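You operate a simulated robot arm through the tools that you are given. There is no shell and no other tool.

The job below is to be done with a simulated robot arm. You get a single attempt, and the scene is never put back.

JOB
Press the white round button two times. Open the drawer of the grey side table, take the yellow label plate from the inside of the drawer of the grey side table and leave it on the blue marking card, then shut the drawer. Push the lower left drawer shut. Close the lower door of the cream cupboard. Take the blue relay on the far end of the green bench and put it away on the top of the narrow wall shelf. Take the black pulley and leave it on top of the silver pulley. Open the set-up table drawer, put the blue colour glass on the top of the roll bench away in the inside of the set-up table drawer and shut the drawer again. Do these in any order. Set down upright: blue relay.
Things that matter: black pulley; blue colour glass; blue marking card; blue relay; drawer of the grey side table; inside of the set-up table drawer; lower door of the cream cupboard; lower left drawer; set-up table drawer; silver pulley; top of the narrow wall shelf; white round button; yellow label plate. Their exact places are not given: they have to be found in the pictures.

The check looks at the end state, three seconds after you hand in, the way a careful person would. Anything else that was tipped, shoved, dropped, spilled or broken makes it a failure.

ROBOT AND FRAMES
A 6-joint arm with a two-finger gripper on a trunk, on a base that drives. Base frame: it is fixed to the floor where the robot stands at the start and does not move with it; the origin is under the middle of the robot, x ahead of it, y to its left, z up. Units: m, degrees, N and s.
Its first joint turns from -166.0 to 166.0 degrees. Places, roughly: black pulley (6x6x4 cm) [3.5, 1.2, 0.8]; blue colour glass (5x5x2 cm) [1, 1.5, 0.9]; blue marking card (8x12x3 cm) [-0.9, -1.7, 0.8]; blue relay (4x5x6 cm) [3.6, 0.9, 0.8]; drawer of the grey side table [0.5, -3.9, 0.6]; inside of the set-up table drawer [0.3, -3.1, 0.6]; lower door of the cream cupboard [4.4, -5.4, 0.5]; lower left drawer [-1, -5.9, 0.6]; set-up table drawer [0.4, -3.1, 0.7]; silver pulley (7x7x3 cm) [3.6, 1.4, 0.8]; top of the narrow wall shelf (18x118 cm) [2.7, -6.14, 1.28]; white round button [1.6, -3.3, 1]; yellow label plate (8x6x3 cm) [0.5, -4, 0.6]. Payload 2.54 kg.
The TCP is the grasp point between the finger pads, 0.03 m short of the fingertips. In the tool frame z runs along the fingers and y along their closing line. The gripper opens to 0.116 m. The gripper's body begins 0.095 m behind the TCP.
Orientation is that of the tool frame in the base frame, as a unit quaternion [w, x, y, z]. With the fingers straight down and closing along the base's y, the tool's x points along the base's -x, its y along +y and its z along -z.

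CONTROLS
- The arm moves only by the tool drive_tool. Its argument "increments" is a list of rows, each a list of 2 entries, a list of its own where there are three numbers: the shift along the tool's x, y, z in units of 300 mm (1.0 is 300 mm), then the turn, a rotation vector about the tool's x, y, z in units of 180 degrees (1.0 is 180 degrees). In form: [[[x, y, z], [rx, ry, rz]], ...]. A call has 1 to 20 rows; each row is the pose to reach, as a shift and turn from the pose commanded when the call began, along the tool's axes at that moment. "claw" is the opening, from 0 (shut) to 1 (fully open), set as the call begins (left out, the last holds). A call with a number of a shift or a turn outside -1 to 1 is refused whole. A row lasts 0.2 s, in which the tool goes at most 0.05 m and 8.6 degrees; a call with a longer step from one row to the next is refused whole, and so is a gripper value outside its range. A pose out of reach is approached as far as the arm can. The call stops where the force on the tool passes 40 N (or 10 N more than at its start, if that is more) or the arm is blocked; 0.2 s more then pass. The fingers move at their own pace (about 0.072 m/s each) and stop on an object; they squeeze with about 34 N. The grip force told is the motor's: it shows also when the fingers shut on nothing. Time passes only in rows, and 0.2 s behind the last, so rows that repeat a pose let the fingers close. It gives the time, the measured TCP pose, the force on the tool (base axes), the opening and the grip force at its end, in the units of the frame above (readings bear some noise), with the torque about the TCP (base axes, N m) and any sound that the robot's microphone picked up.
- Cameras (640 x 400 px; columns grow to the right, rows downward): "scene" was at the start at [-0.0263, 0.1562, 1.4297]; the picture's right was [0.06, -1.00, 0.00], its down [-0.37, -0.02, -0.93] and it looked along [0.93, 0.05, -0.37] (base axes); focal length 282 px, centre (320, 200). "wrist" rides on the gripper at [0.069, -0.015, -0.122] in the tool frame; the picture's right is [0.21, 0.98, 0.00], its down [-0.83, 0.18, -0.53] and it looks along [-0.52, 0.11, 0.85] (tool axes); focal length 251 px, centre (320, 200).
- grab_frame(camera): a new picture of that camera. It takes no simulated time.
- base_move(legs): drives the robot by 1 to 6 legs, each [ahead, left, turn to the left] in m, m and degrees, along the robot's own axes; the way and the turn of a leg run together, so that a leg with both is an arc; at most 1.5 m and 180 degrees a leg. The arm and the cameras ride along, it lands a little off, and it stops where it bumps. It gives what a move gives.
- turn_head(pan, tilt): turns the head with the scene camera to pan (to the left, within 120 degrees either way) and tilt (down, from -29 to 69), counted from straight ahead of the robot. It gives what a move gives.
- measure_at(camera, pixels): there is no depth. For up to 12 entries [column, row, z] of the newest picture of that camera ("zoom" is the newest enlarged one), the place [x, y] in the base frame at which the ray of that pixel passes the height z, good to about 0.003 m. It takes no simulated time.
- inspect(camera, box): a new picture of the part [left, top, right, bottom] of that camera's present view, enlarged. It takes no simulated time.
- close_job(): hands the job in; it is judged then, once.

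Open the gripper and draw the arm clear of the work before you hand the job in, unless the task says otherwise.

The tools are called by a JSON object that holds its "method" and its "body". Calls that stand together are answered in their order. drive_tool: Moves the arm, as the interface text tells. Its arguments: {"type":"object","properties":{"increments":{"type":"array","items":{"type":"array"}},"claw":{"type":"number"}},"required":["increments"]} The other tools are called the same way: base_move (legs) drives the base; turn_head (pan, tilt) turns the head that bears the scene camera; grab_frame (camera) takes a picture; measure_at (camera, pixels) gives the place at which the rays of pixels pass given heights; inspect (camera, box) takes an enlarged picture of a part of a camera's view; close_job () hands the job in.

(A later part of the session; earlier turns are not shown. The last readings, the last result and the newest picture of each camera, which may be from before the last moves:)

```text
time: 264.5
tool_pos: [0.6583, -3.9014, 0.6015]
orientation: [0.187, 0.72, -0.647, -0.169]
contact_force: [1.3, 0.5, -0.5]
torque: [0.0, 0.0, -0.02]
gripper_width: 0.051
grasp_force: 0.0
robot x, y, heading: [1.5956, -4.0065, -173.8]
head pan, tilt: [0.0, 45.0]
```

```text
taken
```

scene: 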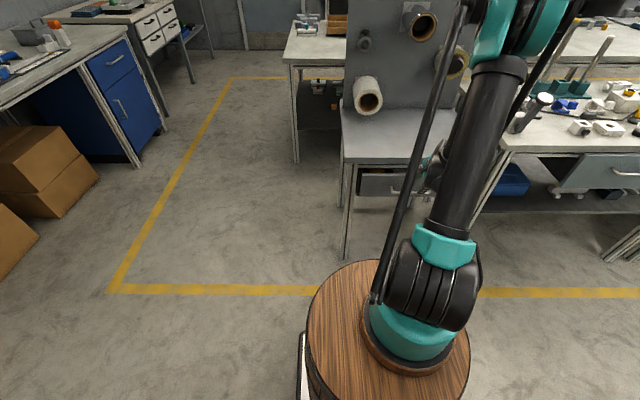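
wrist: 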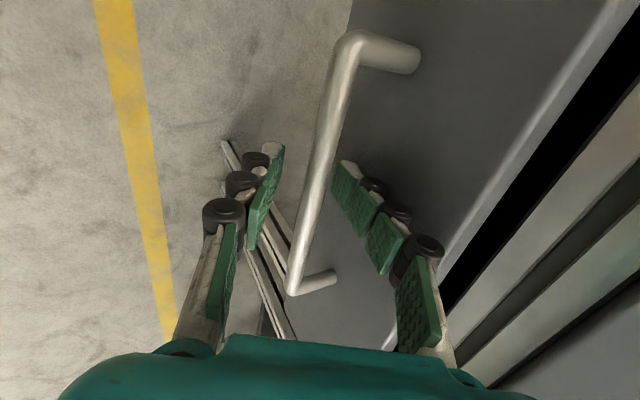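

The bar is between the fingers. I close the gripper.

{"method": "drive_tool", "body": {"increments": [[[0, 0, 0], [0, 0, 0]], [[0, 0, 0], [0, 0, 0]], [[0, 0, 0], [0, 0, 0]], [[0, 0, 0], [0, 0, 0]]], "claw": 0}}

{"method": "grab_frame", "body": {"camera": "wrist"}}

```text
time: 265.5
tool_pos: [0.6598, -3.9017, 0.6003]
orientation: [0.186, 0.72, -0.647, -0.168]
contact_force: [0.9, 0.8, -9.3]
torque: [0.02, 0.06, 0.06]
gripper_width: 0.0101
grasp_force: 35.8
robot x, y, heading: [1.5966, -4.0087, -173.5]
head pan, tilt: [0.0, 45.0]
stopped in row 4: the force on the tool passed its limit at 42 N (the readings are from after the stop); the commanded pose is now the measured one
```

```text
taken
```

wrist: 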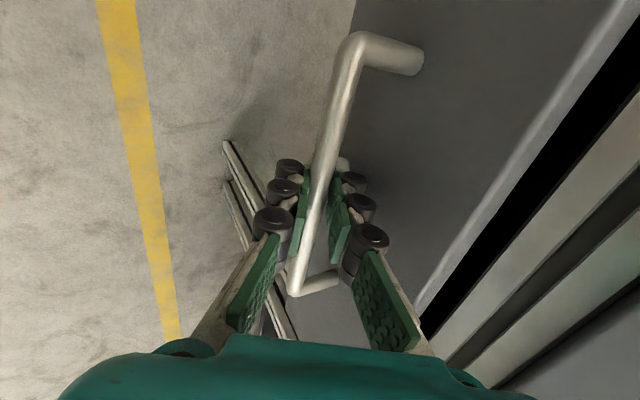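

The bar is gripped. I pull the drawer open by driving the base straight back 0.22 m.

{"method": "base_move", "body": {"legs": [[-0.22, 0, 0]]}}

{"method": "grab_frame", "body": {"camera": "wrist"}}

{"method": "grab_frame", "body": {"camera": "scene"}}

```text
time: 267.2
tool_pos: [0.8841, -3.8753, 0.6005]
orientation: [0.187, 0.719, -0.648, -0.169]
contact_force: [1.9, -27.8, -6.7]
torque: [0.12, 0.03, 0.09]
gripper_width: 0.0104
grasp_force: 36.1
robot x, y, heading: [1.8239, -3.983, -173.7]
head pan, tilt: [0.0, 45.0]
```

```text
taken
```

wrist: 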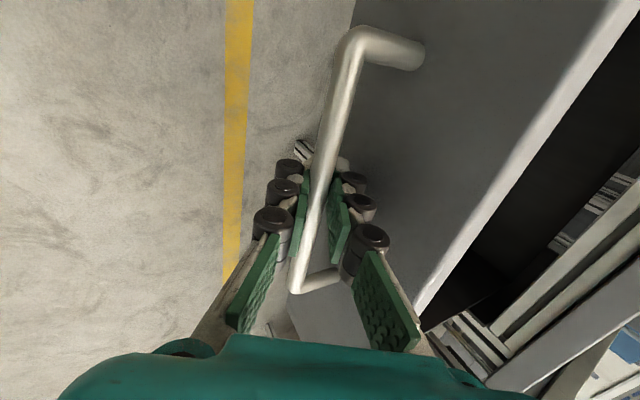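

```text
taken
```

scene: 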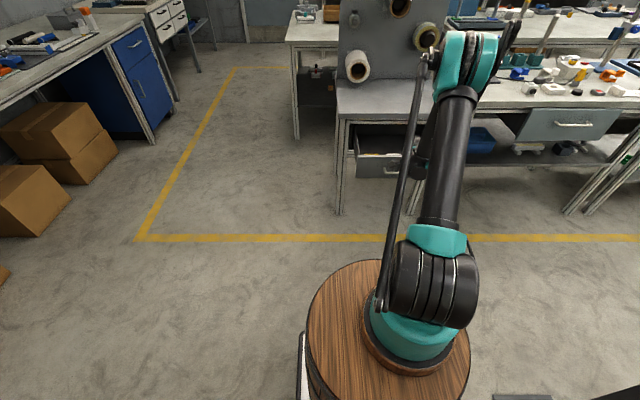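

The drawer slid open. I release the bar and back off along the tool axis.

{"method": "drive_tool", "body": {"increments": [[[0, 0, 0], [0, 0, 0]], [[0, 0, 0], [0, 0, 0]], [[0, 0, -0.05], [0, 0, 0]], [[0, 0, -0.15], [0, 0, 0]], [[0, 0, -0.3], [0, 0, 0]], [[0, 0, -0.45], [0, 0, 0]], [[0, 0, -0.6], [0, 0, 0]], [[0, 0, -0.75], [0, 0, 0]], [[0, 0, -0.75], [0, 0, 0]]], "claw": 0.45}}

{"method": "grab_frame", "body": {"camera": "wrist"}}

{"method": "inspect", "body": {"camera": "scene", "box": [320, 70, 480, 210]}}

```text
time: 269.2
tool_pos: [0.9934, -3.8632, 0.7984]
orientation: [0.187, 0.719, -0.648, -0.169]
contact_force: [0.0, 0.1, 0.4]
torque: [0.04, 0.02, 0.0]
gripper_width: 0.0522
grasp_force: 0.1
robot x, y, heading: [1.8195, -3.9793, -173.6]
head pan, tilt: [0.0, 45.0]
```

```text
taken
```

wrist: 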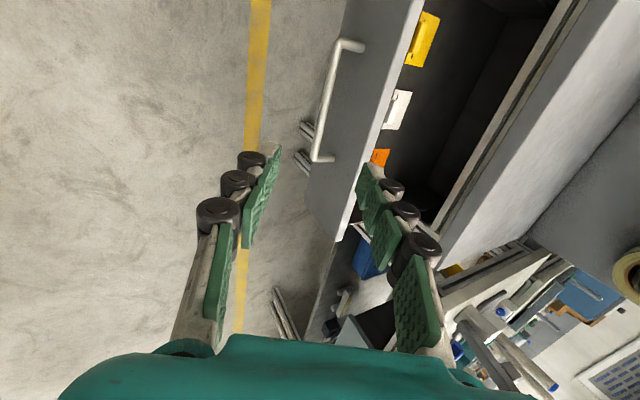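

```text
2.86 times, centred on (400, 140) of scene
```

zoom: 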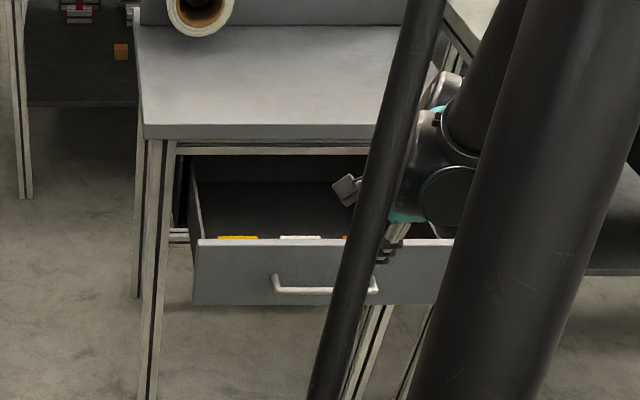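

Plates lie just behind the front panel: yellow, white, orange. I set the tool vertical and raise it above the drawer for a better look.

{"method": "drive_tool", "body": {"increments": [[[0, 0.05, -0.1], [0.042, 0, 0]], [[0, 0.1, -0.2], [0.084, 0, 0]], [[0.1, 0.15, -0.3], [0.126, 0, 0]], [[0.2, 0.2, -0.4], [0.1667, 0, 0]], [[0.3, 0.25, -0.45], [0.1667, 0, 0]], [[0.4, 0.3, -0.5], [0.1667, 0, 0]], [[0.4, 0.3, -0.5], [0.1667, 0, 0]]], "claw": 0.6}}

{"method": "grab_frame", "body": {"camera": "wrist"}}

```text
time: 270.8
tool_pos: [0.9986, -3.9843, 0.9729]
orientation: [-0.006, 0.743, -0.669, 0.005]
contact_force: [0.7, -0.1, 1.0]
torque: [0.0, 0.0, -0.01]
gripper_width: 0.0696
grasp_force: 0.1
robot x, y, heading: [1.8227, -3.9805, -173.9]
head pan, tilt: [0.0, 45.0]
```

```text
taken
```

wrist: 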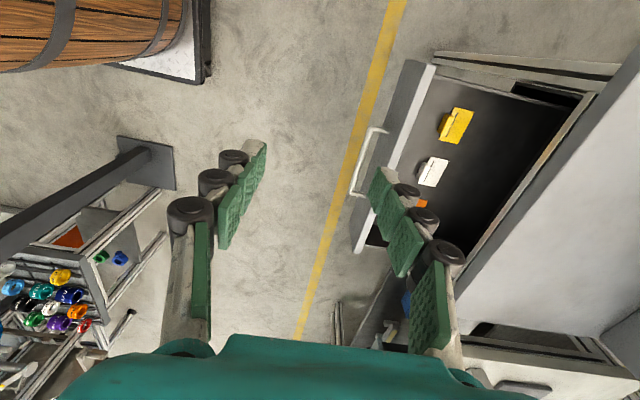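

The yellow plate is at (457,125). I zoom in on it.

{"method": "inspect", "body": {"camera": "wrist", "box": [390, 80, 520, 180]}}

{"method": "measure_at", "body": {"camera": "zoom", "pixels": [[330, 180, 0.57], [430, 180, 0.57], [330, 280, 0.57], [330, 180, 0.6]]}}

```text
4.00 times, centred on (455, 130) of wrist
```

zoom: 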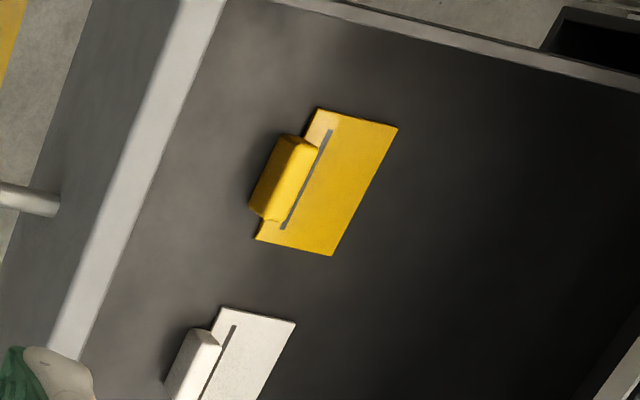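

```text
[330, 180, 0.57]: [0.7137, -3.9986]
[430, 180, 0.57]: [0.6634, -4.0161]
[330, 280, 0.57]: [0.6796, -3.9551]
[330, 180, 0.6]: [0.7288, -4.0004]
```

The plate carries a raised grip ridge near the drawer front. I move above it to (0.75,−3.99,0.80) for a second view.

{"method": "drive_tool", "body": {"increments": [[[-0.01, 0.125, 0.08], [0, 0, 0]], [[-0.02, 0.25, 0.16], [0, 0, 0]], [[-0.03, 0.375, 0.24], [0, 0, 0]], [[-0.04, 0.5, 0.32], [0, 0, 0]], [[-0.05, 0.625, 0.4], [0, 0, 0]], [[-0.06, 0.75, 0.48], [0, 0, 0]], [[-0.067, 0.826, 0.563], [0, 0, 0]], [[-0.067, 0.826, 0.563], [0, 0, 0]]], "claw": 0.6}}

{"method": "grab_frame", "body": {"camera": "wrist"}}

{"method": "inspect", "body": {"camera": "wrist", "box": [240, 50, 400, 170]}}

```text
time: 272.6
tool_pos: [0.7531, -3.9887, 0.8011]
orientation: [-0.006, 0.743, -0.669, 0.004]
contact_force: [0.7, -0.1, 0.2]
torque: [-0.02, 0.0, -0.01]
gripper_width: 0.0695
grasp_force: 0.0
robot x, y, heading: [1.8239, -3.9824, -173.8]
head pan, tilt: [0.0, 45.0]
```

```text
taken
```

wrist: 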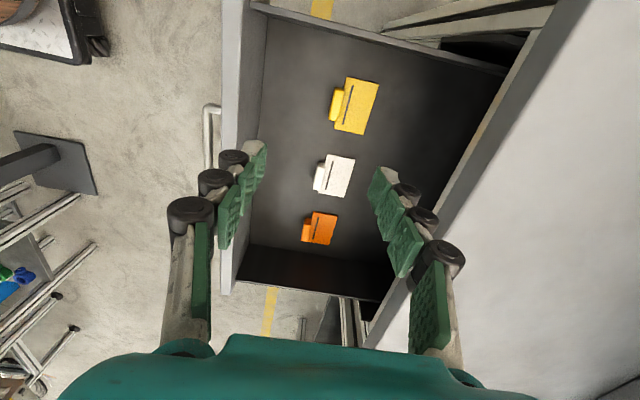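

```text
3.33 times, centred on (320, 110) of wrist
```

zoom: 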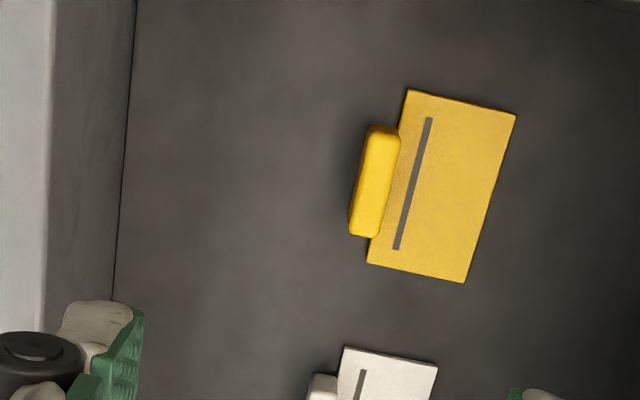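

I measure the plate's centre (438,187) and ridge (375,180) in this view to triangulate the height.

{"method": "measure_at", "body": {"camera": "zoom", "pixels": [[438, 187, 0.57], [438, 187, 0.6], [438, 187, 0.54], [375, 180, 0.57], [375, 180, 0.6], [408, 90, 0.57], [516, 115, 0.57], [463, 283, 0.57], [367, 262, 0.57]]}}

```text
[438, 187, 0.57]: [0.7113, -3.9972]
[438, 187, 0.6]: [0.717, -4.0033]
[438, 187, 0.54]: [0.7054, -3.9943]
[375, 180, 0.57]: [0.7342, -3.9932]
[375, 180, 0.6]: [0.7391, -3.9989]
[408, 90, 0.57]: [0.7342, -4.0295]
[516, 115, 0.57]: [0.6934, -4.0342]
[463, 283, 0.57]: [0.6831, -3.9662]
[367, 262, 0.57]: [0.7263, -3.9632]
```

Plate top z≈0.56, ridge at (0.735,−3.994). I'm at the edge of reach, so I pull the tool back 15 cm and drive the base 15 cm forward.

{"method": "drive_tool", "body": {"increments": [[[0, -0.15, -0.05], [0, 0, 0]], [[0, -0.3, -0.1], [0, 0, 0]], [[0, -0.45, -0.1], [0, 0, 0]], [[0, -0.5, -0.1], [0, 0, 0]]], "claw": 0.6}}

{"method": "base_move", "body": {"legs": [[0.17, 0, 0]]}}

{"method": "inspect", "body": {"camera": "wrist", "box": [240, 50, 400, 170]}}

```text
time: 273.6
tool_pos: [0.9031, -3.9712, 0.831]
orientation: [-0.005, 0.744, -0.669, 0.005]
contact_force: [-1.0, -0.2, -0.5]
torque: [0.02, -0.03, 0.01]
gripper_width: 0.0696
grasp_force: 0.0
robot x, y, heading: [1.8226, -3.9815, -173.9]
head pan, tilt: [0.0, 45.0]
```

```text
time: 275.1
tool_pos: [0.7369, -3.9864, 0.8329]
orientation: [-0.005, 0.743, -0.669, 0.005]
contact_force: [0.1, 0.5, 0.1]
torque: [-0.03, 0.0, 0.0]
gripper_width: 0.0698
grasp_force: 0.0
robot x, y, heading: [1.6561, -4.004, -173.9]
head pan, tilt: [0.0, 45.0]
```

```text
3.33 times, centred on (320, 110) of wrist
```

zoom: 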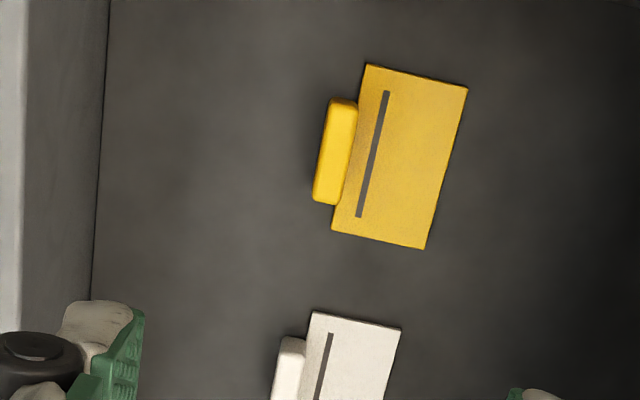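

I re-measure ridge and plate from here.

{"method": "measure_at", "body": {"camera": "zoom", "pixels": [[336, 151, 0.575], [400, 157, 0.558], [365, 64, 0.558], [332, 230, 0.558], [100, 200, 0.55]]}}

```text
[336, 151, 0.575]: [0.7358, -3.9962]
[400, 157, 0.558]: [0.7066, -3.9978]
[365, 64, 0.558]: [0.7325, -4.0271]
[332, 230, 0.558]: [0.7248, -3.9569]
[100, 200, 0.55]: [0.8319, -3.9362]
```

Ridge at (0.736,−3.996). I descend to TCP z≈0.595.

{"method": "drive_tool", "body": {"increments": [[[0.032, 0.007, 0.14], [0, 0, 0]], [[0.032, 0.007, 0.28], [0, 0, 0]], [[0.032, 0.007, 0.42], [0, 0, 0]], [[0.032, 0.007, 0.56], [0, 0, 0]], [[0.032, 0.007, 0.68], [0, 0, 0]], [[0.032, 0.007, 0.76], [0, 0, 0]], [[0.032, 0.007, 0.79], [0, 0, 0]], [[0.032, 0.007, 0.79], [0, 0, 0]]], "claw": 0.6}}

{"method": "grab_frame", "body": {"camera": "wrist"}}

```text
time: 276.9
tool_pos: [0.737, -3.9978, 0.5949]
orientation: [-0.005, 0.743, -0.67, 0.005]
contact_force: [-0.3, 0.2, -0.2]
torque: [-0.01, -0.01, 0.0]
gripper_width: 0.0693
grasp_force: 0.1
robot x, y, heading: [1.6559, -4.0025, -174.0]
head pan, tilt: [0.0, 45.0]
```

```text
taken
```

wrist: 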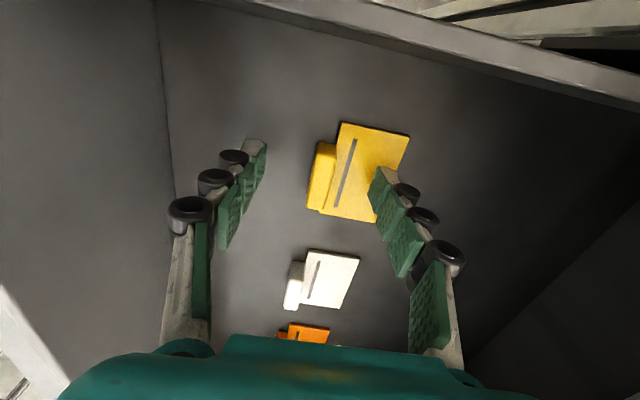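

The ridge is centred between the fingertips. I close.

{"method": "drive_tool", "body": {"increments": [[[0, 0, 0], [0, 0, 0]], [[0, 0, 0], [0, 0, 0]], [[0, 0, 0], [0, 0, 0]], [[0, 0, 0], [0, 0, 0]]], "claw": 0}}

{"method": "drive_tool", "body": {"increments": [[[0, 0, -0.05], [0, 0, 0]], [[0, 0, -0.15], [0, 0, 0]], [[0, 0, -0.25], [0, 0, 0]], [[0, 0, -0.25], [0, 0, 0]]], "claw": 0}}

{"method": "grab_frame", "body": {"camera": "wrist"}}

```text
time: 277.9
tool_pos: [0.7362, -3.9977, 0.5956]
orientation: [-0.005, 0.742, -0.67, 0.005]
contact_force: [-0.2, 0.0, 1.2]
torque: [-0.08, 0.07, 0.01]
gripper_width: 0.0117
grasp_force: 33.9
robot x, y, heading: [1.6556, -4.0006, -173.9]
head pan, tilt: [0.0, 45.0]
```

```text
time: 278.9
tool_pos: [0.7362, -3.9991, 0.6688]
orientation: [-0.005, 0.742, -0.67, 0.005]
contact_force: [-0.1, 0.6, -0.5]
torque: [-0.02, 0.0, 0.01]
gripper_width: 0.0118
grasp_force: 33.7
robot x, y, heading: [1.6531, -4.0038, -174.1]
head pan, tilt: [0.0, 45.0]
```

```text
taken
```

wrist: 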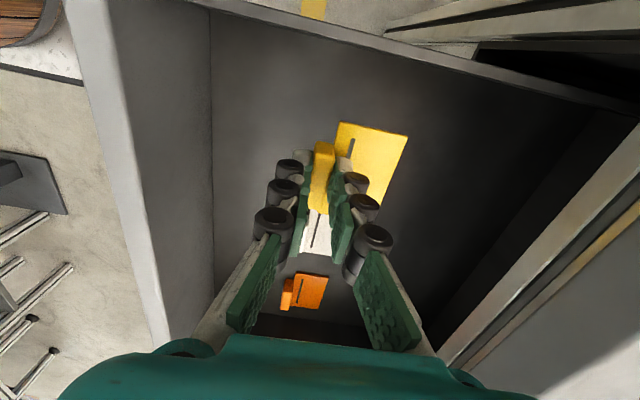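

The plate is held by its ridge. I raise it to z≈1.1 and retract.

{"method": "drive_tool", "body": {"increments": [[[0, 0, -0.15], [0, 0, 0]], [[0, 0, -0.3], [0, 0, 0]], [[0, 0, -0.45], [0, 0, 0]], [[0, 0, -0.6], [0, 0, 0]], [[0, 0, -0.75], [0, 0, 0]], [[0, 0, -0.9], [0, 0, 0]]], "claw": 0}}

{"method": "drive_tool", "body": {"increments": [[[0, -0.1, -0.1], [0, 0, 0]], [[0, -0.22, -0.2], [0, 0, 0]], [[0, -0.34, -0.3], [0, 0, 0]], [[0, -0.46, -0.4], [0, 0, 0]], [[0, -0.58, -0.45], [0, 0, 0]], [[0, -0.7, -0.5], [0, 0, 0]], [[0, -0.8, -0.5], [0, 0, 0]], [[0, -0.8, -0.5], [0, 0, 0]]], "claw": 0}}

{"method": "turn_head", "body": {"pan": -70, "tilt": 35}}

{"method": "grab_frame", "body": {"camera": "scene"}}

{"method": "grab_frame", "body": {"camera": "wrist"}}

```text
time: 280.3
tool_pos: [0.7317, -3.9964, 0.9365]
orientation: [-0.006, 0.743, -0.67, 0.005]
contact_force: [0.5, -0.3, -0.1]
torque: [0.01, -0.02, 0.01]
gripper_width: 0.0113
grasp_force: 34.3
robot x, y, heading: [1.6556, -3.9997, -174.0]
head pan, tilt: [0.0, 45.0]
```

```text
time: 282.1
tool_pos: [0.9686, -3.973, 1.0942]
orientation: [-0.006, 0.743, -0.67, 0.004]
contact_force: [0.2, -0.2, -0.2]
torque: [-0.02, -0.02, 0.01]
gripper_width: 0.0116
grasp_force: 33.9
robot x, y, heading: [1.6517, -3.9999, -173.7]
head pan, tilt: [0.0, 45.0]
```

```text
time: 283.5
tool_pos: [0.9682, -3.9733, 1.0923]
orientation: [-0.006, 0.743, -0.67, 0.004]
contact_force: [0.3, 0.4, -0.1]
torque: [0.0, -0.03, 0.0]
gripper_width: 0.0112
grasp_force: 33.8
robot x, y, heading: [1.6543, -3.9988, -173.6]
head pan, tilt: [-70.0, 35.0]
```

```text
taken
```

scene: 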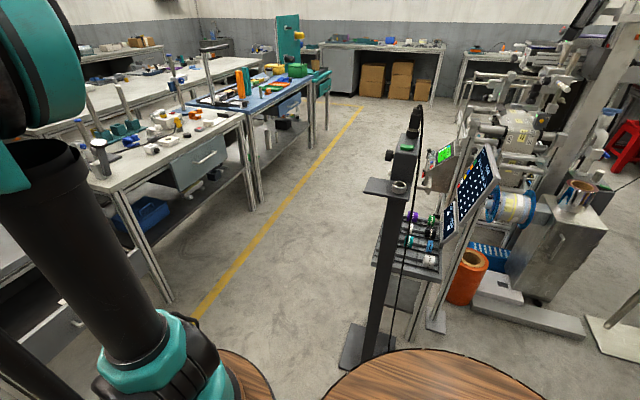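

```text
taken
```

wrist: 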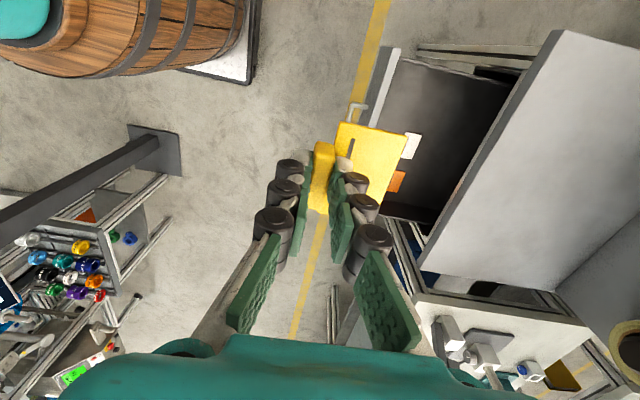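

I zoom on the post to find the white round button.

{"method": "inspect", "body": {"camera": "scene", "box": [350, 90, 510, 240]}}

{"method": "measure_at", "body": {"camera": "scene", "pixels": [[357, 370, 0.0], [395, 355, 0.0], [340, 365, 0.0], [400, 155, 1.05], [250, 205, 0.0], [170, 300, 0.0], [205, 170, 0.65], [235, 115, 0.75]]}}

```text
2.67 times, centred on (430, 165) of scene
```

zoom: 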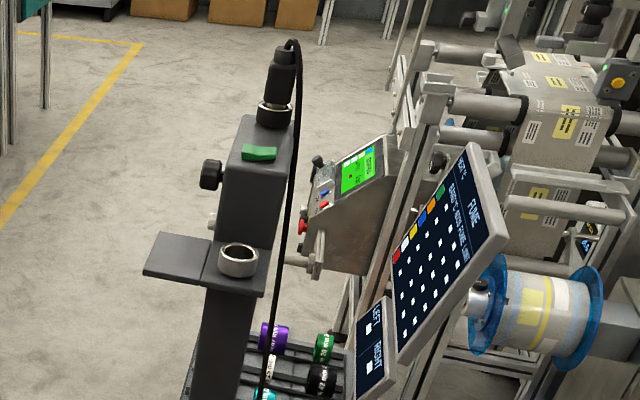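

```text
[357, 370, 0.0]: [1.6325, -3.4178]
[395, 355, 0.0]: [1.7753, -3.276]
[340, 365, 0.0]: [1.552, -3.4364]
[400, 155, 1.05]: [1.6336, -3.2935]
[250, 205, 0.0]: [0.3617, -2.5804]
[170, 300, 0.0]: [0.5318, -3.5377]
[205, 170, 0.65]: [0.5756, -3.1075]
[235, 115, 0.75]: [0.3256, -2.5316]
```

The white button is on the post's aisle-facing side. First I deliver the plate: move south a bit, turn north, and line up with the aisle.

{"method": "base_move", "body": {"legs": [[0, 0.4, 0], [0, 0, -90], [0, 0.42, 0]]}}

{"method": "turn_head", "body": {"pan": 5, "tilt": 35}}

{"method": "grab_frame", "body": {"camera": "scene"}}

{"method": "grab_frame", "body": {"camera": "wrist"}}

```text
time: 292.0
tool_pos: [1.3215, -3.7427, 1.0944]
orientation: [-0.001, -0.04, 0.999, -0.007]
contact_force: [-1.3, -0.7, -0.1]
torque: [0.01, 0.0, -0.03]
gripper_width: 0.0115
grasp_force: 33.5
robot x, y, heading: [1.281, -4.4283, 95.0]
head pan, tilt: [-70.0, 35.0]
```

```text
time: 293.5
tool_pos: [1.3219, -3.7419, 1.0934]
orientation: [0.0, -0.041, 0.999, -0.007]
contact_force: [1.0, -0.7, -0.9]
torque: [-0.01, 0.0, 0.04]
gripper_width: 0.0116
grasp_force: 34.0
robot x, y, heading: [1.2806, -4.4324, 94.9]
head pan, tilt: [5.0, 35.0]
```

```text
taken
```

scene: 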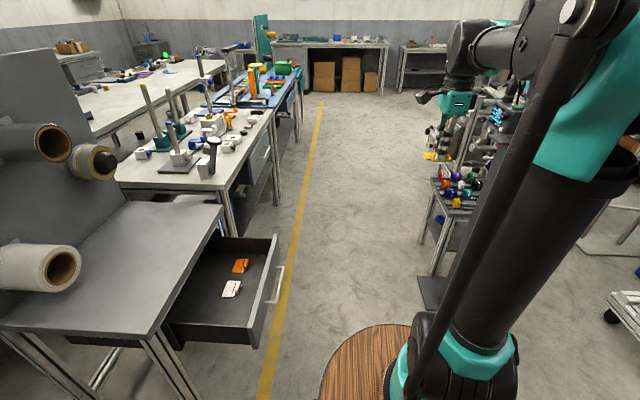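

```text
taken
```

wrist: 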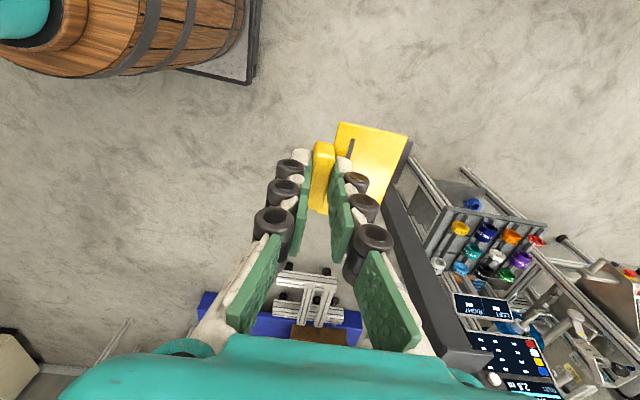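

The way north is clear between drawer and post. I drive north 2.8 m and check.

{"method": "base_move", "body": {"legs": [[1.5, 0, 0.5], [1.3, 0.05, 0]]}}

{"method": "turn_head", "body": {"pan": 60, "tilt": 25}}

{"method": "grab_frame", "body": {"camera": "scene"}}

```text
time: 307.3
tool_pos: [0.9523, -0.9072, 1.0942]
orientation: [0.0, -0.059, 0.998, -0.008]
contact_force: [-0.1, 0.2, 0.6]
torque: [0.03, 0.0, 0.02]
gripper_width: 0.0116
grasp_force: 34.6
robot x, y, heading: [0.9393, -1.5902, 97.0]
head pan, tilt: [5.0, 35.0]
```

```text
time: 308.6
tool_pos: [0.9521, -0.9071, 1.0933]
orientation: [0.0, -0.059, 0.998, -0.007]
contact_force: [0.2, -0.2, 0.6]
torque: [-0.01, 0.03, 0.01]
gripper_width: 0.0117
grasp_force: 33.8
robot x, y, heading: [0.9349, -1.5937, 97.1]
head pan, tilt: [60.0, 25.0]
```

```text
taken
```

scene: 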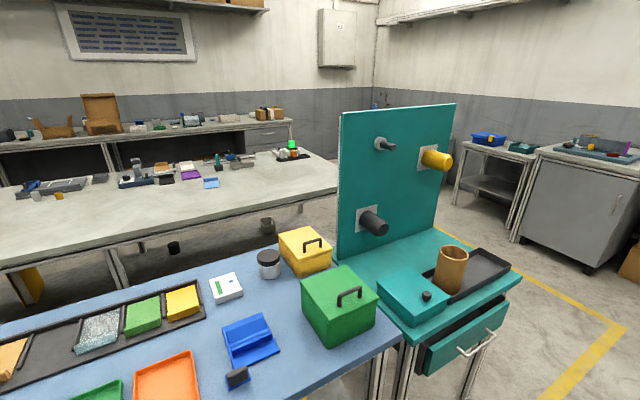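

I see a light-blue card on the large white table at (212,183). I zoom and measure.

{"method": "inspect", "body": {"camera": "scene", "box": [100, 130, 340, 230]}}

{"method": "measure_at", "body": {"camera": "scene", "pixels": [[212, 184, 0.8], [190, 174, 0.8], [340, 192, 0.8], [292, 150, 0.8], [250, 212, 0.8], [268, 228, 0.5], [455, 212, 0.0]]}}

```text
2.67 times, centred on (220, 180) of scene
```

zoom: 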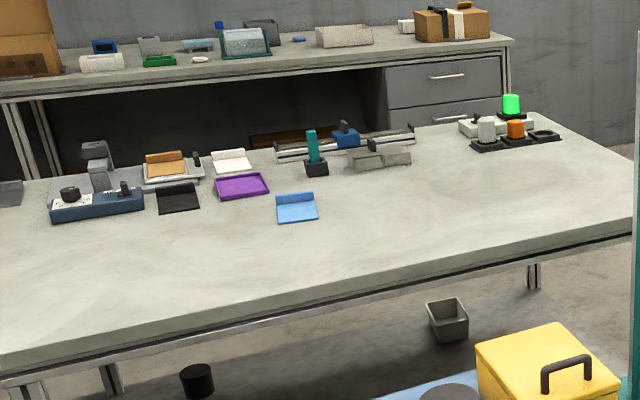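

```text
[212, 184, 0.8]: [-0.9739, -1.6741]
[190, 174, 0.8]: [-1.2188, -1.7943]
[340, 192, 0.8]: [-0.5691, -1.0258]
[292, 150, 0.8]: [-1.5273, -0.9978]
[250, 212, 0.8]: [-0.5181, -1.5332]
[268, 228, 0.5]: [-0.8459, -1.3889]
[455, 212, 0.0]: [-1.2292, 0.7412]
```

Card near (−0.97,−1.67) on the white table (x from −0.5 to −1.5, north end y≈−1.0). I drive north and look at the access from the north and west.

{"method": "base_move", "body": {"legs": [[1.3, 0, 0], [0, 0.3, 0]]}}

{"method": "turn_head", "body": {"pan": 110, "tilt": 30}}

{"method": "grab_frame", "body": {"camera": "scene"}}

```text
time: 316.6
tool_pos: [0.5472, 0.3353, 1.0931]
orientation: [0.0, -0.042, 0.999, -0.007]
contact_force: [0.3, 0.3, -0.2]
torque: [-0.02, -0.03, 0.0]
gripper_width: 0.0116
grasp_force: 34.2
robot x, y, heading: [0.5088, -0.3488, 95.2]
head pan, tilt: [60.0, 25.0]
```

```text
time: 317.8
tool_pos: [0.547, 0.3347, 1.093]
orientation: [0.0, -0.041, 0.999, -0.007]
contact_force: [0.5, 0.5, 0.0]
torque: [0.0, 0.0, 0.01]
gripper_width: 0.0116
grasp_force: 34.2
robot x, y, heading: [0.5056, -0.3492, 94.7]
head pan, tilt: [110.0, 30.0]
```

```text
taken
```

scene: 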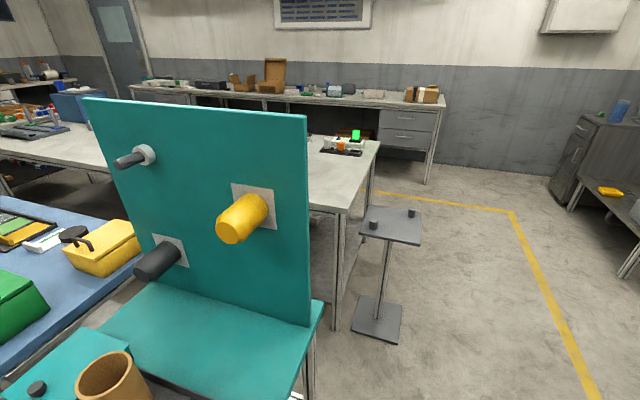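

I measure the stand, table corner and wall bench to plan the way around the north end.

{"method": "measure_at", "body": {"camera": "scene", "pixels": [[352, 335, 0], [402, 305, 0], [378, 300, 0], [335, 330, 0], [428, 183, 0], [510, 213, 0], [345, 210, 0.82], [380, 145, 0.82], [440, 105, 0.82], [378, 195, 0]]}}

```text
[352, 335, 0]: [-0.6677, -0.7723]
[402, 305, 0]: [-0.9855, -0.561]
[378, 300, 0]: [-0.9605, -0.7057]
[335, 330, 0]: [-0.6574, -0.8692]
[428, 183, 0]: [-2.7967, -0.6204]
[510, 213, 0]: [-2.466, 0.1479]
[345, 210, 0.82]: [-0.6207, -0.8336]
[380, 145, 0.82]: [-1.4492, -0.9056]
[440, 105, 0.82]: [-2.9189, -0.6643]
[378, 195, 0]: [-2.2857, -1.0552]
```

West aisle is ~1.3 m wide: I'll reach the card from the west side, facing east. I drive north a bit, turn east, back up west, then strafe south.

{"method": "base_move", "body": {"legs": [[0.5, 0, 0], [0, 0, -89], [-1.5, 0, 0], [-1.0, 0, 0]]}}

{"method": "turn_head", "body": {"pan": -60, "tilt": 35}}

{"method": "grab_frame", "body": {"camera": "scene"}}

```text
time: 336.2
tool_pos: [-1.3165, -0.0565, 1.0925]
orientation: [-0.005, 0.702, 0.712, -0.005]
contact_force: [0.3, 0.9, -0.1]
torque: [-0.02, 0.02, -0.01]
gripper_width: 0.0116
grasp_force: 34.0
robot x, y, heading: [-1.9965, 0.0336, 1.1]
head pan, tilt: [110.0, 30.0]
```

```text
time: 338.8
tool_pos: [-1.3164, -0.0549, 1.0933]
orientation: [-0.006, 0.702, 0.712, -0.006]
contact_force: [-0.9, 0.0, 0.0]
torque: [-0.01, 0.01, -0.02]
gripper_width: 0.0114
grasp_force: 33.9
robot x, y, heading: [-1.998, 0.033, 1.2]
head pan, tilt: [-60.0, 35.0]
```

```text
taken
```

scene: 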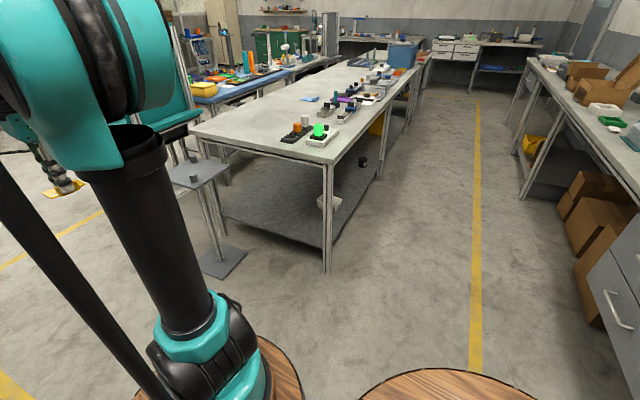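

The west aisle is clear. I correct heading by +5° and strafe south ~1.75 m.

{"method": "base_move", "body": {"legs": [[0, 0, 5], [0, -0.9, 0], [-0.05, -0.85, 0]]}}

{"method": "turn_head", "body": {"pan": 0, "tilt": 35}}

{"method": "grab_frame", "body": {"camera": "scene"}}

{"method": "grab_frame", "body": {"camera": "wrist"}}

```text
time: 343.2
tool_pos: [-1.2302, -0.769, 1.093]
orientation: [-0.005, 0.666, 0.745, -0.007]
contact_force: [-0.5, 0.3, -0.9]
torque: [0.0, 0.01, -0.01]
gripper_width: 0.0114
grasp_force: 34.2
robot x, y, heading: [-1.9167, -0.7496, 6.6]
head pan, tilt: [-60.0, 35.0]
stopped in leg 2: the robot was blocked; the commanded pose is now the measured one
```

```text
time: 344.5
tool_pos: [-1.2303, -0.7689, 1.0929]
orientation: [-0.005, 0.667, 0.745, -0.006]
contact_force: [-0.6, -0.4, -0.2]
torque: [0.01, 0.01, -0.04]
gripper_width: 0.0114
grasp_force: 34.2
robot x, y, heading: [-1.9142, -0.7486, 6.8]
head pan, tilt: [0.0, 35.0]
```

```text
taken
```

scene: 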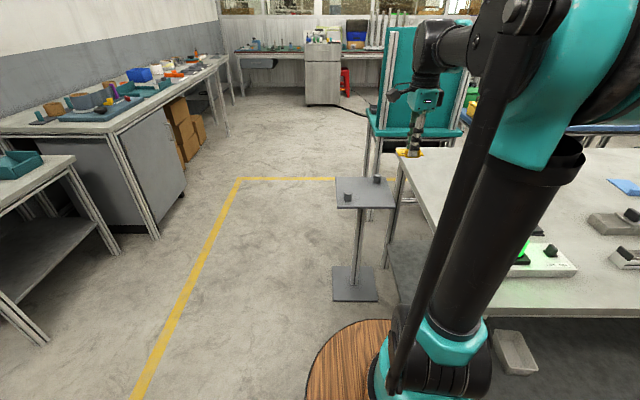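

```text
taken
```

wrist: 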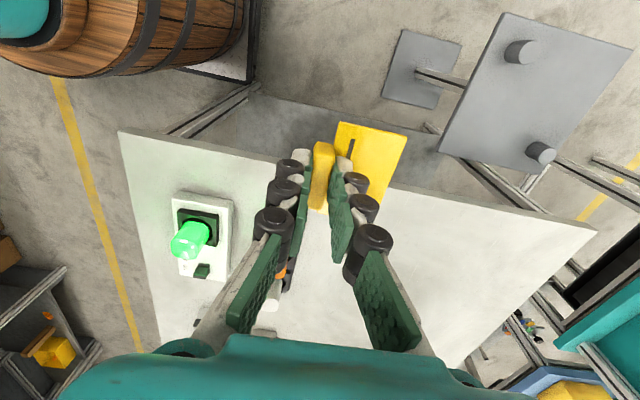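

I touched the table's NW corner region with my front. I back off 0.15 m, then strafe further south.

{"method": "base_move", "body": {"legs": [[-0.16, 0, 0], [0, -0.95, 0]]}}

{"method": "turn_head", "body": {"pan": -5, "tilt": 50}}

{"method": "grab_frame", "body": {"camera": "scene"}}

{"method": "grab_frame", "body": {"camera": "wrist"}}

```text
time: 350.6
tool_pos: [-1.2632, -1.7287, 1.0924]
orientation: [-0.005, 0.656, 0.755, -0.007]
contact_force: [0.3, 0.0, 0.3]
torque: [0.0, -0.01, -0.03]
gripper_width: 0.0115
grasp_force: 34.1
robot x, y, heading: [-1.9516, -1.7302, 8.3]
head pan, tilt: [0.0, 35.0]
```

```text
time: 351.3
tool_pos: [-1.2631, -1.7296, 1.0928]
orientation: [-0.005, 0.656, 0.755, -0.007]
contact_force: [0.4, 0.3, -0.3]
torque: [0.0, 0.04, -0.02]
gripper_width: 0.0118
grasp_force: 33.8
robot x, y, heading: [-1.9493, -1.7308, 8.3]
head pan, tilt: [-5.0, 50.0]
```

```text
taken
```

scene: 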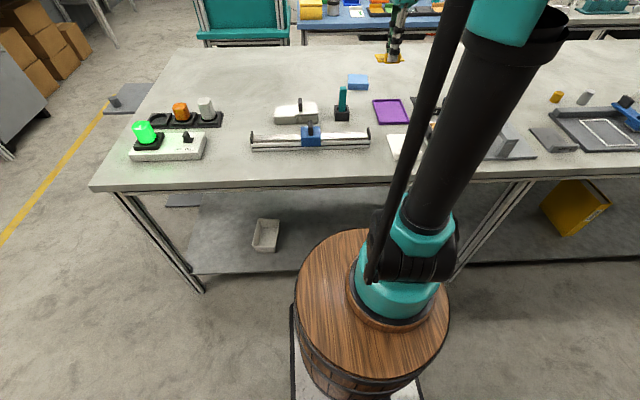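

```text
taken
```

wrist: 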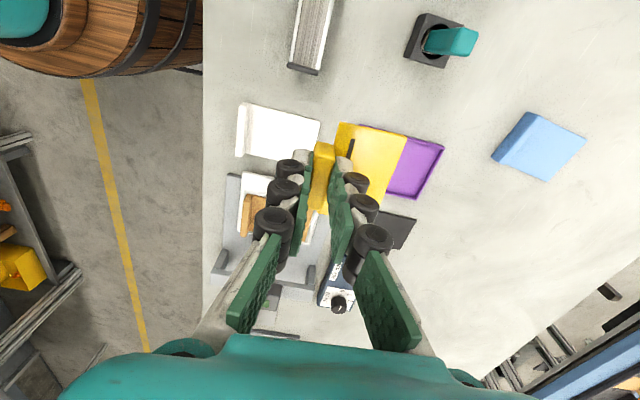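

The blue card is at wrist (540,147) and scene (358,82). I zoom on both.

{"method": "inspect", "body": {"camera": "wrist", "box": [480, 90, 608, 190]}}

{"method": "measure_at", "body": {"camera": "zoom", "pixels": [[330, 150, 0.79], [430, 150, 0.79], [330, 250, 0.79], [330, 150, 0.82]]}}

{"method": "inspect", "body": {"camera": "scene", "box": [318, 55, 398, 105]}}

{"method": "measure_at", "body": {"camera": "zoom", "pixels": [[320, 200, 0.79], [420, 200, 0.79], [320, 300, 0.79], [320, 200, 0.82]]}}

```text
4.00 times, centred on (544, 140) of wrist
```

zoom: 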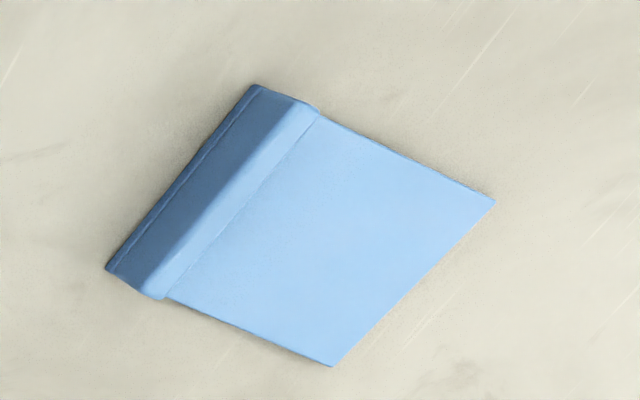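

```text
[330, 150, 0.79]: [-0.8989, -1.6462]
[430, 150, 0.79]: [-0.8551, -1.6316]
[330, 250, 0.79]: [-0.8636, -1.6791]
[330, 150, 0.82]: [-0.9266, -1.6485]
```

```text
8.00 times, centred on (358, 80) of scene
```

zoom: 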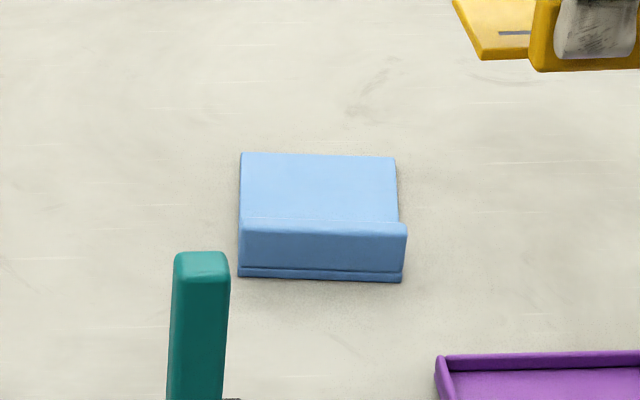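

```text
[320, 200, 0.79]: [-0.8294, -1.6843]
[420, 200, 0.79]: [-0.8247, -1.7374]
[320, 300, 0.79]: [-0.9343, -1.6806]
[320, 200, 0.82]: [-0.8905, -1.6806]
```

Triangulation gives the card's flat part centred at about (−0.905,−1.68), surface z≈0.833, with the raised strip at its west end. I rotate the tool by 90° so that the fingers open along y, clear of that strip.

{"method": "drive_tool", "body": {"increments": [[[0, 0, 0], [0, 0, -0.0455]], [[0, 0, 0], [0, 0, -0.091]], [[0, 0, 0], [0, 0, -0.1365]], [[0, 0, 0], [0, 0, -0.182]], [[0, 0, 0], [0, 0, -0.2275]], [[0, 0, 0], [0, 0, -0.273]], [[0, 0, 0], [0, 0, -0.3185]], [[0, 0, 0], [0, 0, -0.364]], [[0, 0, 0], [0, 0, -0.4095]], [[0, 0, 0], [0, 0, -0.455]], [[0, 0, 0], [0, 0, -0.5]], [[0, 0, 0], [0, 0, -0.5]]], "claw": 0}}

{"method": "grab_frame", "body": {"camera": "wrist"}}

```text
time: 353.9
tool_pos: [-1.263, -1.7303, 1.094]
orientation: [-0.007, -0.071, 0.997, -0.001]
contact_force: [0.4, 0.2, -0.1]
torque: [-0.01, -0.03, -0.02]
gripper_width: 0.0116
grasp_force: 34.6
robot x, y, heading: [-1.9503, -1.7264, 8.4]
head pan, tilt: [-5.0, 50.0]
```

```text
taken
```

wrist: 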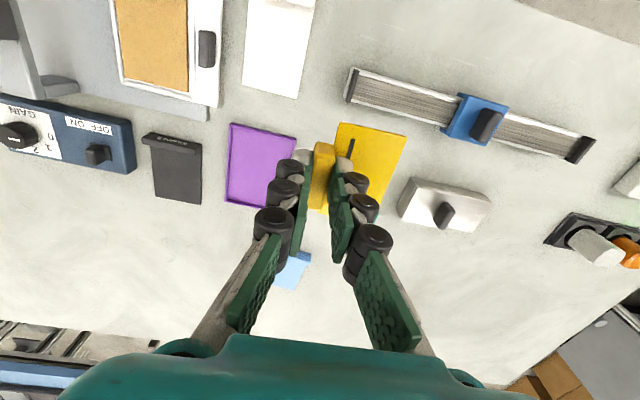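

I move over toward the card at z≈1.0 to refine.

{"method": "drive_tool", "body": {"increments": [[[-0.14, -0.005, 0.03], [0, 0, 0]], [[-0.28, -0.011, 0.08], [0, 0, 0]], [[-0.42, -0.016, 0.13], [0, 0, 0]], [[-0.56, -0.022, 0.18], [0, 0, 0]], [[-0.7, -0.027, 0.23], [0, 0, 0]], [[-0.84, -0.033, 0.28], [0, 0, 0]], [[-0.969, -0.038, 0.313], [0, 0, 0]], [[-0.969, -0.038, 0.313], [0, 0, 0]]], "claw": 0}}

{"method": "grab_frame", "body": {"camera": "wrist"}}

{"method": "grab_frame", "body": {"camera": "scene"}}

```text
time: 355.7
tool_pos: [-0.9754, -1.6996, 0.9953]
orientation: [-0.008, -0.07, 0.998, -0.001]
contact_force: [0.2, -0.5, -0.7]
torque: [-0.06, -0.02, 0.01]
gripper_width: 0.0113
grasp_force: 34.1
robot x, y, heading: [-1.952, -1.7287, 8.5]
head pan, tilt: [-5.0, 50.0]
```

```text
taken
```

wrist: 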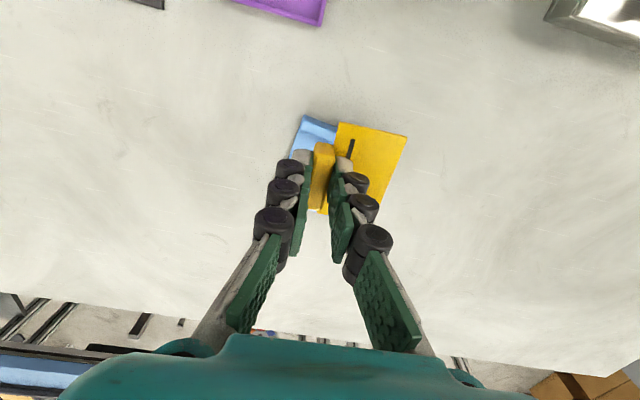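

```text
taken
```

scene: 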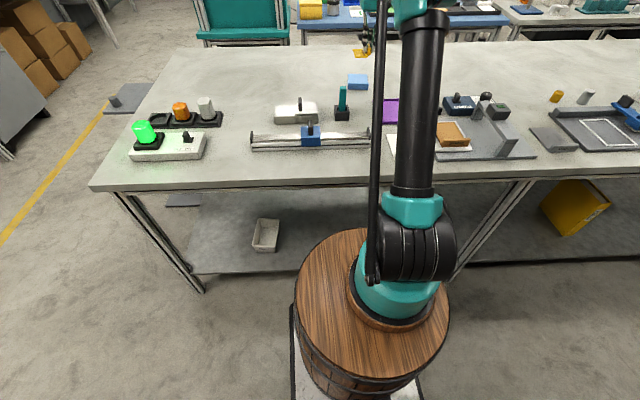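

The plate hides the card; I move 9 cm aside (north) to see it fully.

{"method": "drive_tool", "body": {"increments": [[[0, 0.15, 0], [0, 0, 0]], [[0, 0.3, 0], [0, 0, 0]], [[0, 0.3, 0], [0, 0, 0]]], "claw": 0}}

{"method": "inspect", "body": {"camera": "wrist", "box": [160, 80, 320, 200]}}

{"method": "measure_at", "body": {"camera": "zoom", "pixels": [[320, 200, 0.833], [420, 200, 0.833], [320, 300, 0.833], [320, 200, 0.82]]}}

```text
time: 356.5
tool_pos: [-0.9869, -1.611, 0.9925]
orientation: [-0.008, -0.07, 0.998, -0.001]
contact_force: [0.3, 0.3, -0.8]
torque: [0.01, -0.01, -0.05]
gripper_width: 0.0118
grasp_force: 34.3
robot x, y, heading: [-1.9539, -1.7306, 8.7]
head pan, tilt: [-5.0, 50.0]
```

```text
3.33 times, centred on (240, 140) of wrist
```

zoom: 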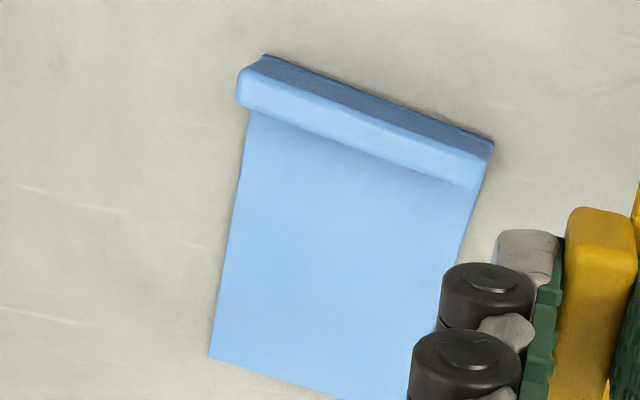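

```text
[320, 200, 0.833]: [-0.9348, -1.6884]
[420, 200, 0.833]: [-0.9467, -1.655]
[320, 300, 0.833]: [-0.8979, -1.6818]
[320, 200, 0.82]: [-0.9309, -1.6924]
```

Flat part centre ≈(−0.910,−1.678). I move the ridge to (−0.910,−1.699), align the yaw, and lower to z≈0.885.

{"method": "drive_tool", "body": {"increments": [[[-0.07, -0.11, 0], [0, 0, 0.011]], [[-0.14, -0.22, 0], [0, 0, 0.022]], [[-0.212, -0.327, 0], [0, 0, 0.033]], [[-0.212, -0.327, 0.13], [0, 0, 0.033]], [[-0.212, -0.327, 0.25], [0, 0, 0.033]], [[-0.212, -0.327, 0.345], [0, 0, 0.033]], [[-0.212, -0.327, 0.345], [0, 0, 0.033]]], "claw": 0}}

{"method": "grab_frame", "body": {"camera": "wrist"}}

{"method": "inspect", "body": {"camera": "scene", "box": [318, 30, 418, 110]}}

```text
time: 358.1
tool_pos: [-0.913, -1.7024, 0.8885]
orientation: [-0.007, -0.018, 1.0, -0.002]
contact_force: [0.5, -0.3, 0.5]
torque: [0.01, 0.0, -0.02]
gripper_width: 0.0117
grasp_force: 34.4
robot x, y, heading: [-1.952, -1.7301, 8.5]
head pan, tilt: [-5.0, 50.0]
```

```text
taken
```

wrist: 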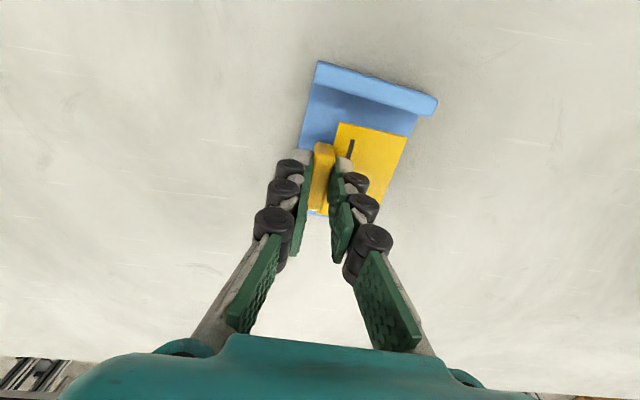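

```text
5.00 times, centred on (368, 70) of scene
```

zoom: 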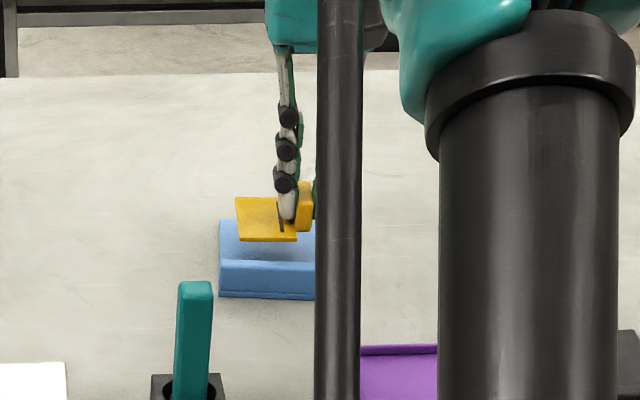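

The plate is over the card. I lower it slowly until contact.

{"method": "drive_tool", "body": {"increments": [[[0, 0, 0.012], [0, 0, 0]], [[0, 0, 0.024], [0, 0, 0]], [[0, 0, 0.036], [0, 0, 0]], [[0, 0, 0.046], [0, 0, 0]]], "claw": 0}}

```text
time: 359.1
tool_pos: [-0.9125, -1.6999, 0.8756]
orientation: [-0.007, -0.019, 1.0, -0.002]
contact_force: [-0.4, 0.3, 0.2]
torque: [-0.03, 0.06, -0.02]
gripper_width: 0.0114
grasp_force: 33.9
robot x, y, heading: [-1.9527, -1.7305, 8.4]
head pan, tilt: [-5.0, 50.0]
```

No contact yet at 0.8756; I continue down in small steps.

{"method": "drive_tool", "body": {"increments": [[[0, 0, 0.01], [0, 0, 0]], [[0, 0, 0.02], [0, 0, 0]], [[0, 0, 0.03], [0, 0, 0]], [[0, 0, 0.04], [0, 0, 0]]], "claw": 0}}

{"method": "grab_frame", "body": {"camera": "wrist"}}

```text
time: 360.1
tool_pos: [-0.9142, -1.6995, 0.8647]
orientation: [-0.008, -0.019, 1.0, -0.002]
contact_force: [-0.5, 0.2, -0.9]
torque: [0.0, -0.02, 0.03]
gripper_width: 0.0116
grasp_force: 34.3
robot x, y, heading: [-1.9503, -1.7296, 8.3]
head pan, tilt: [-5.0, 50.0]
```

```text
taken
```

wrist: 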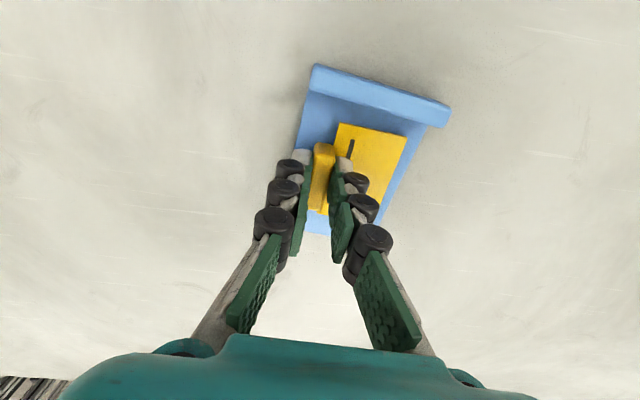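

Still no contact; the plate sits well inside the card's outline. I continue down.

{"method": "drive_tool", "body": {"increments": [[[0, 0, 0.015], [0, 0, 0]], [[0, 0, 0.03], [0, 0, 0]], [[0, 0, 0.045], [0, 0, 0]], [[0, 0, 0.06], [0, 0, 0]], [[0, 0, 0.075], [0, 0, 0]]], "claw": 0}}

{"method": "grab_frame", "body": {"camera": "wrist"}}

```text
time: 360.9
tool_pos: [-0.9158, -1.7005, 0.8581]
orientation: [-0.007, -0.019, 1.0, -0.003]
contact_force: [-2.4, 0.2, 19.4]
torque: [0.08, 0.06, 0.0]
gripper_width: 0.0115
grasp_force: 33.8
robot x, y, heading: [-1.9499, -1.7307, 8.2]
head pan, tilt: [-5.0, 50.0]
stopped in row 3: the force on the tool passed its limit at 45 N (the readings are from after the stop); the commanded pose is now the measured one
```

```text
taken
```

wrist: 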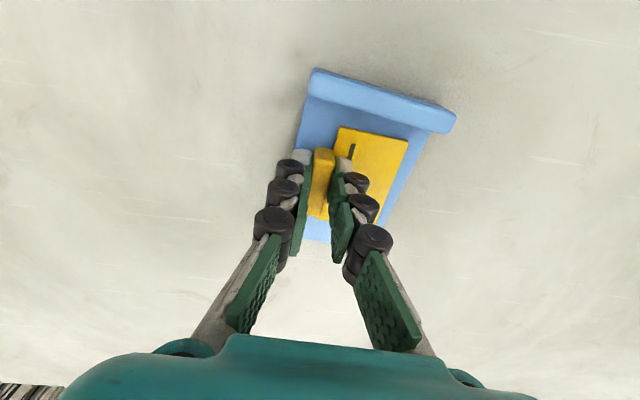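

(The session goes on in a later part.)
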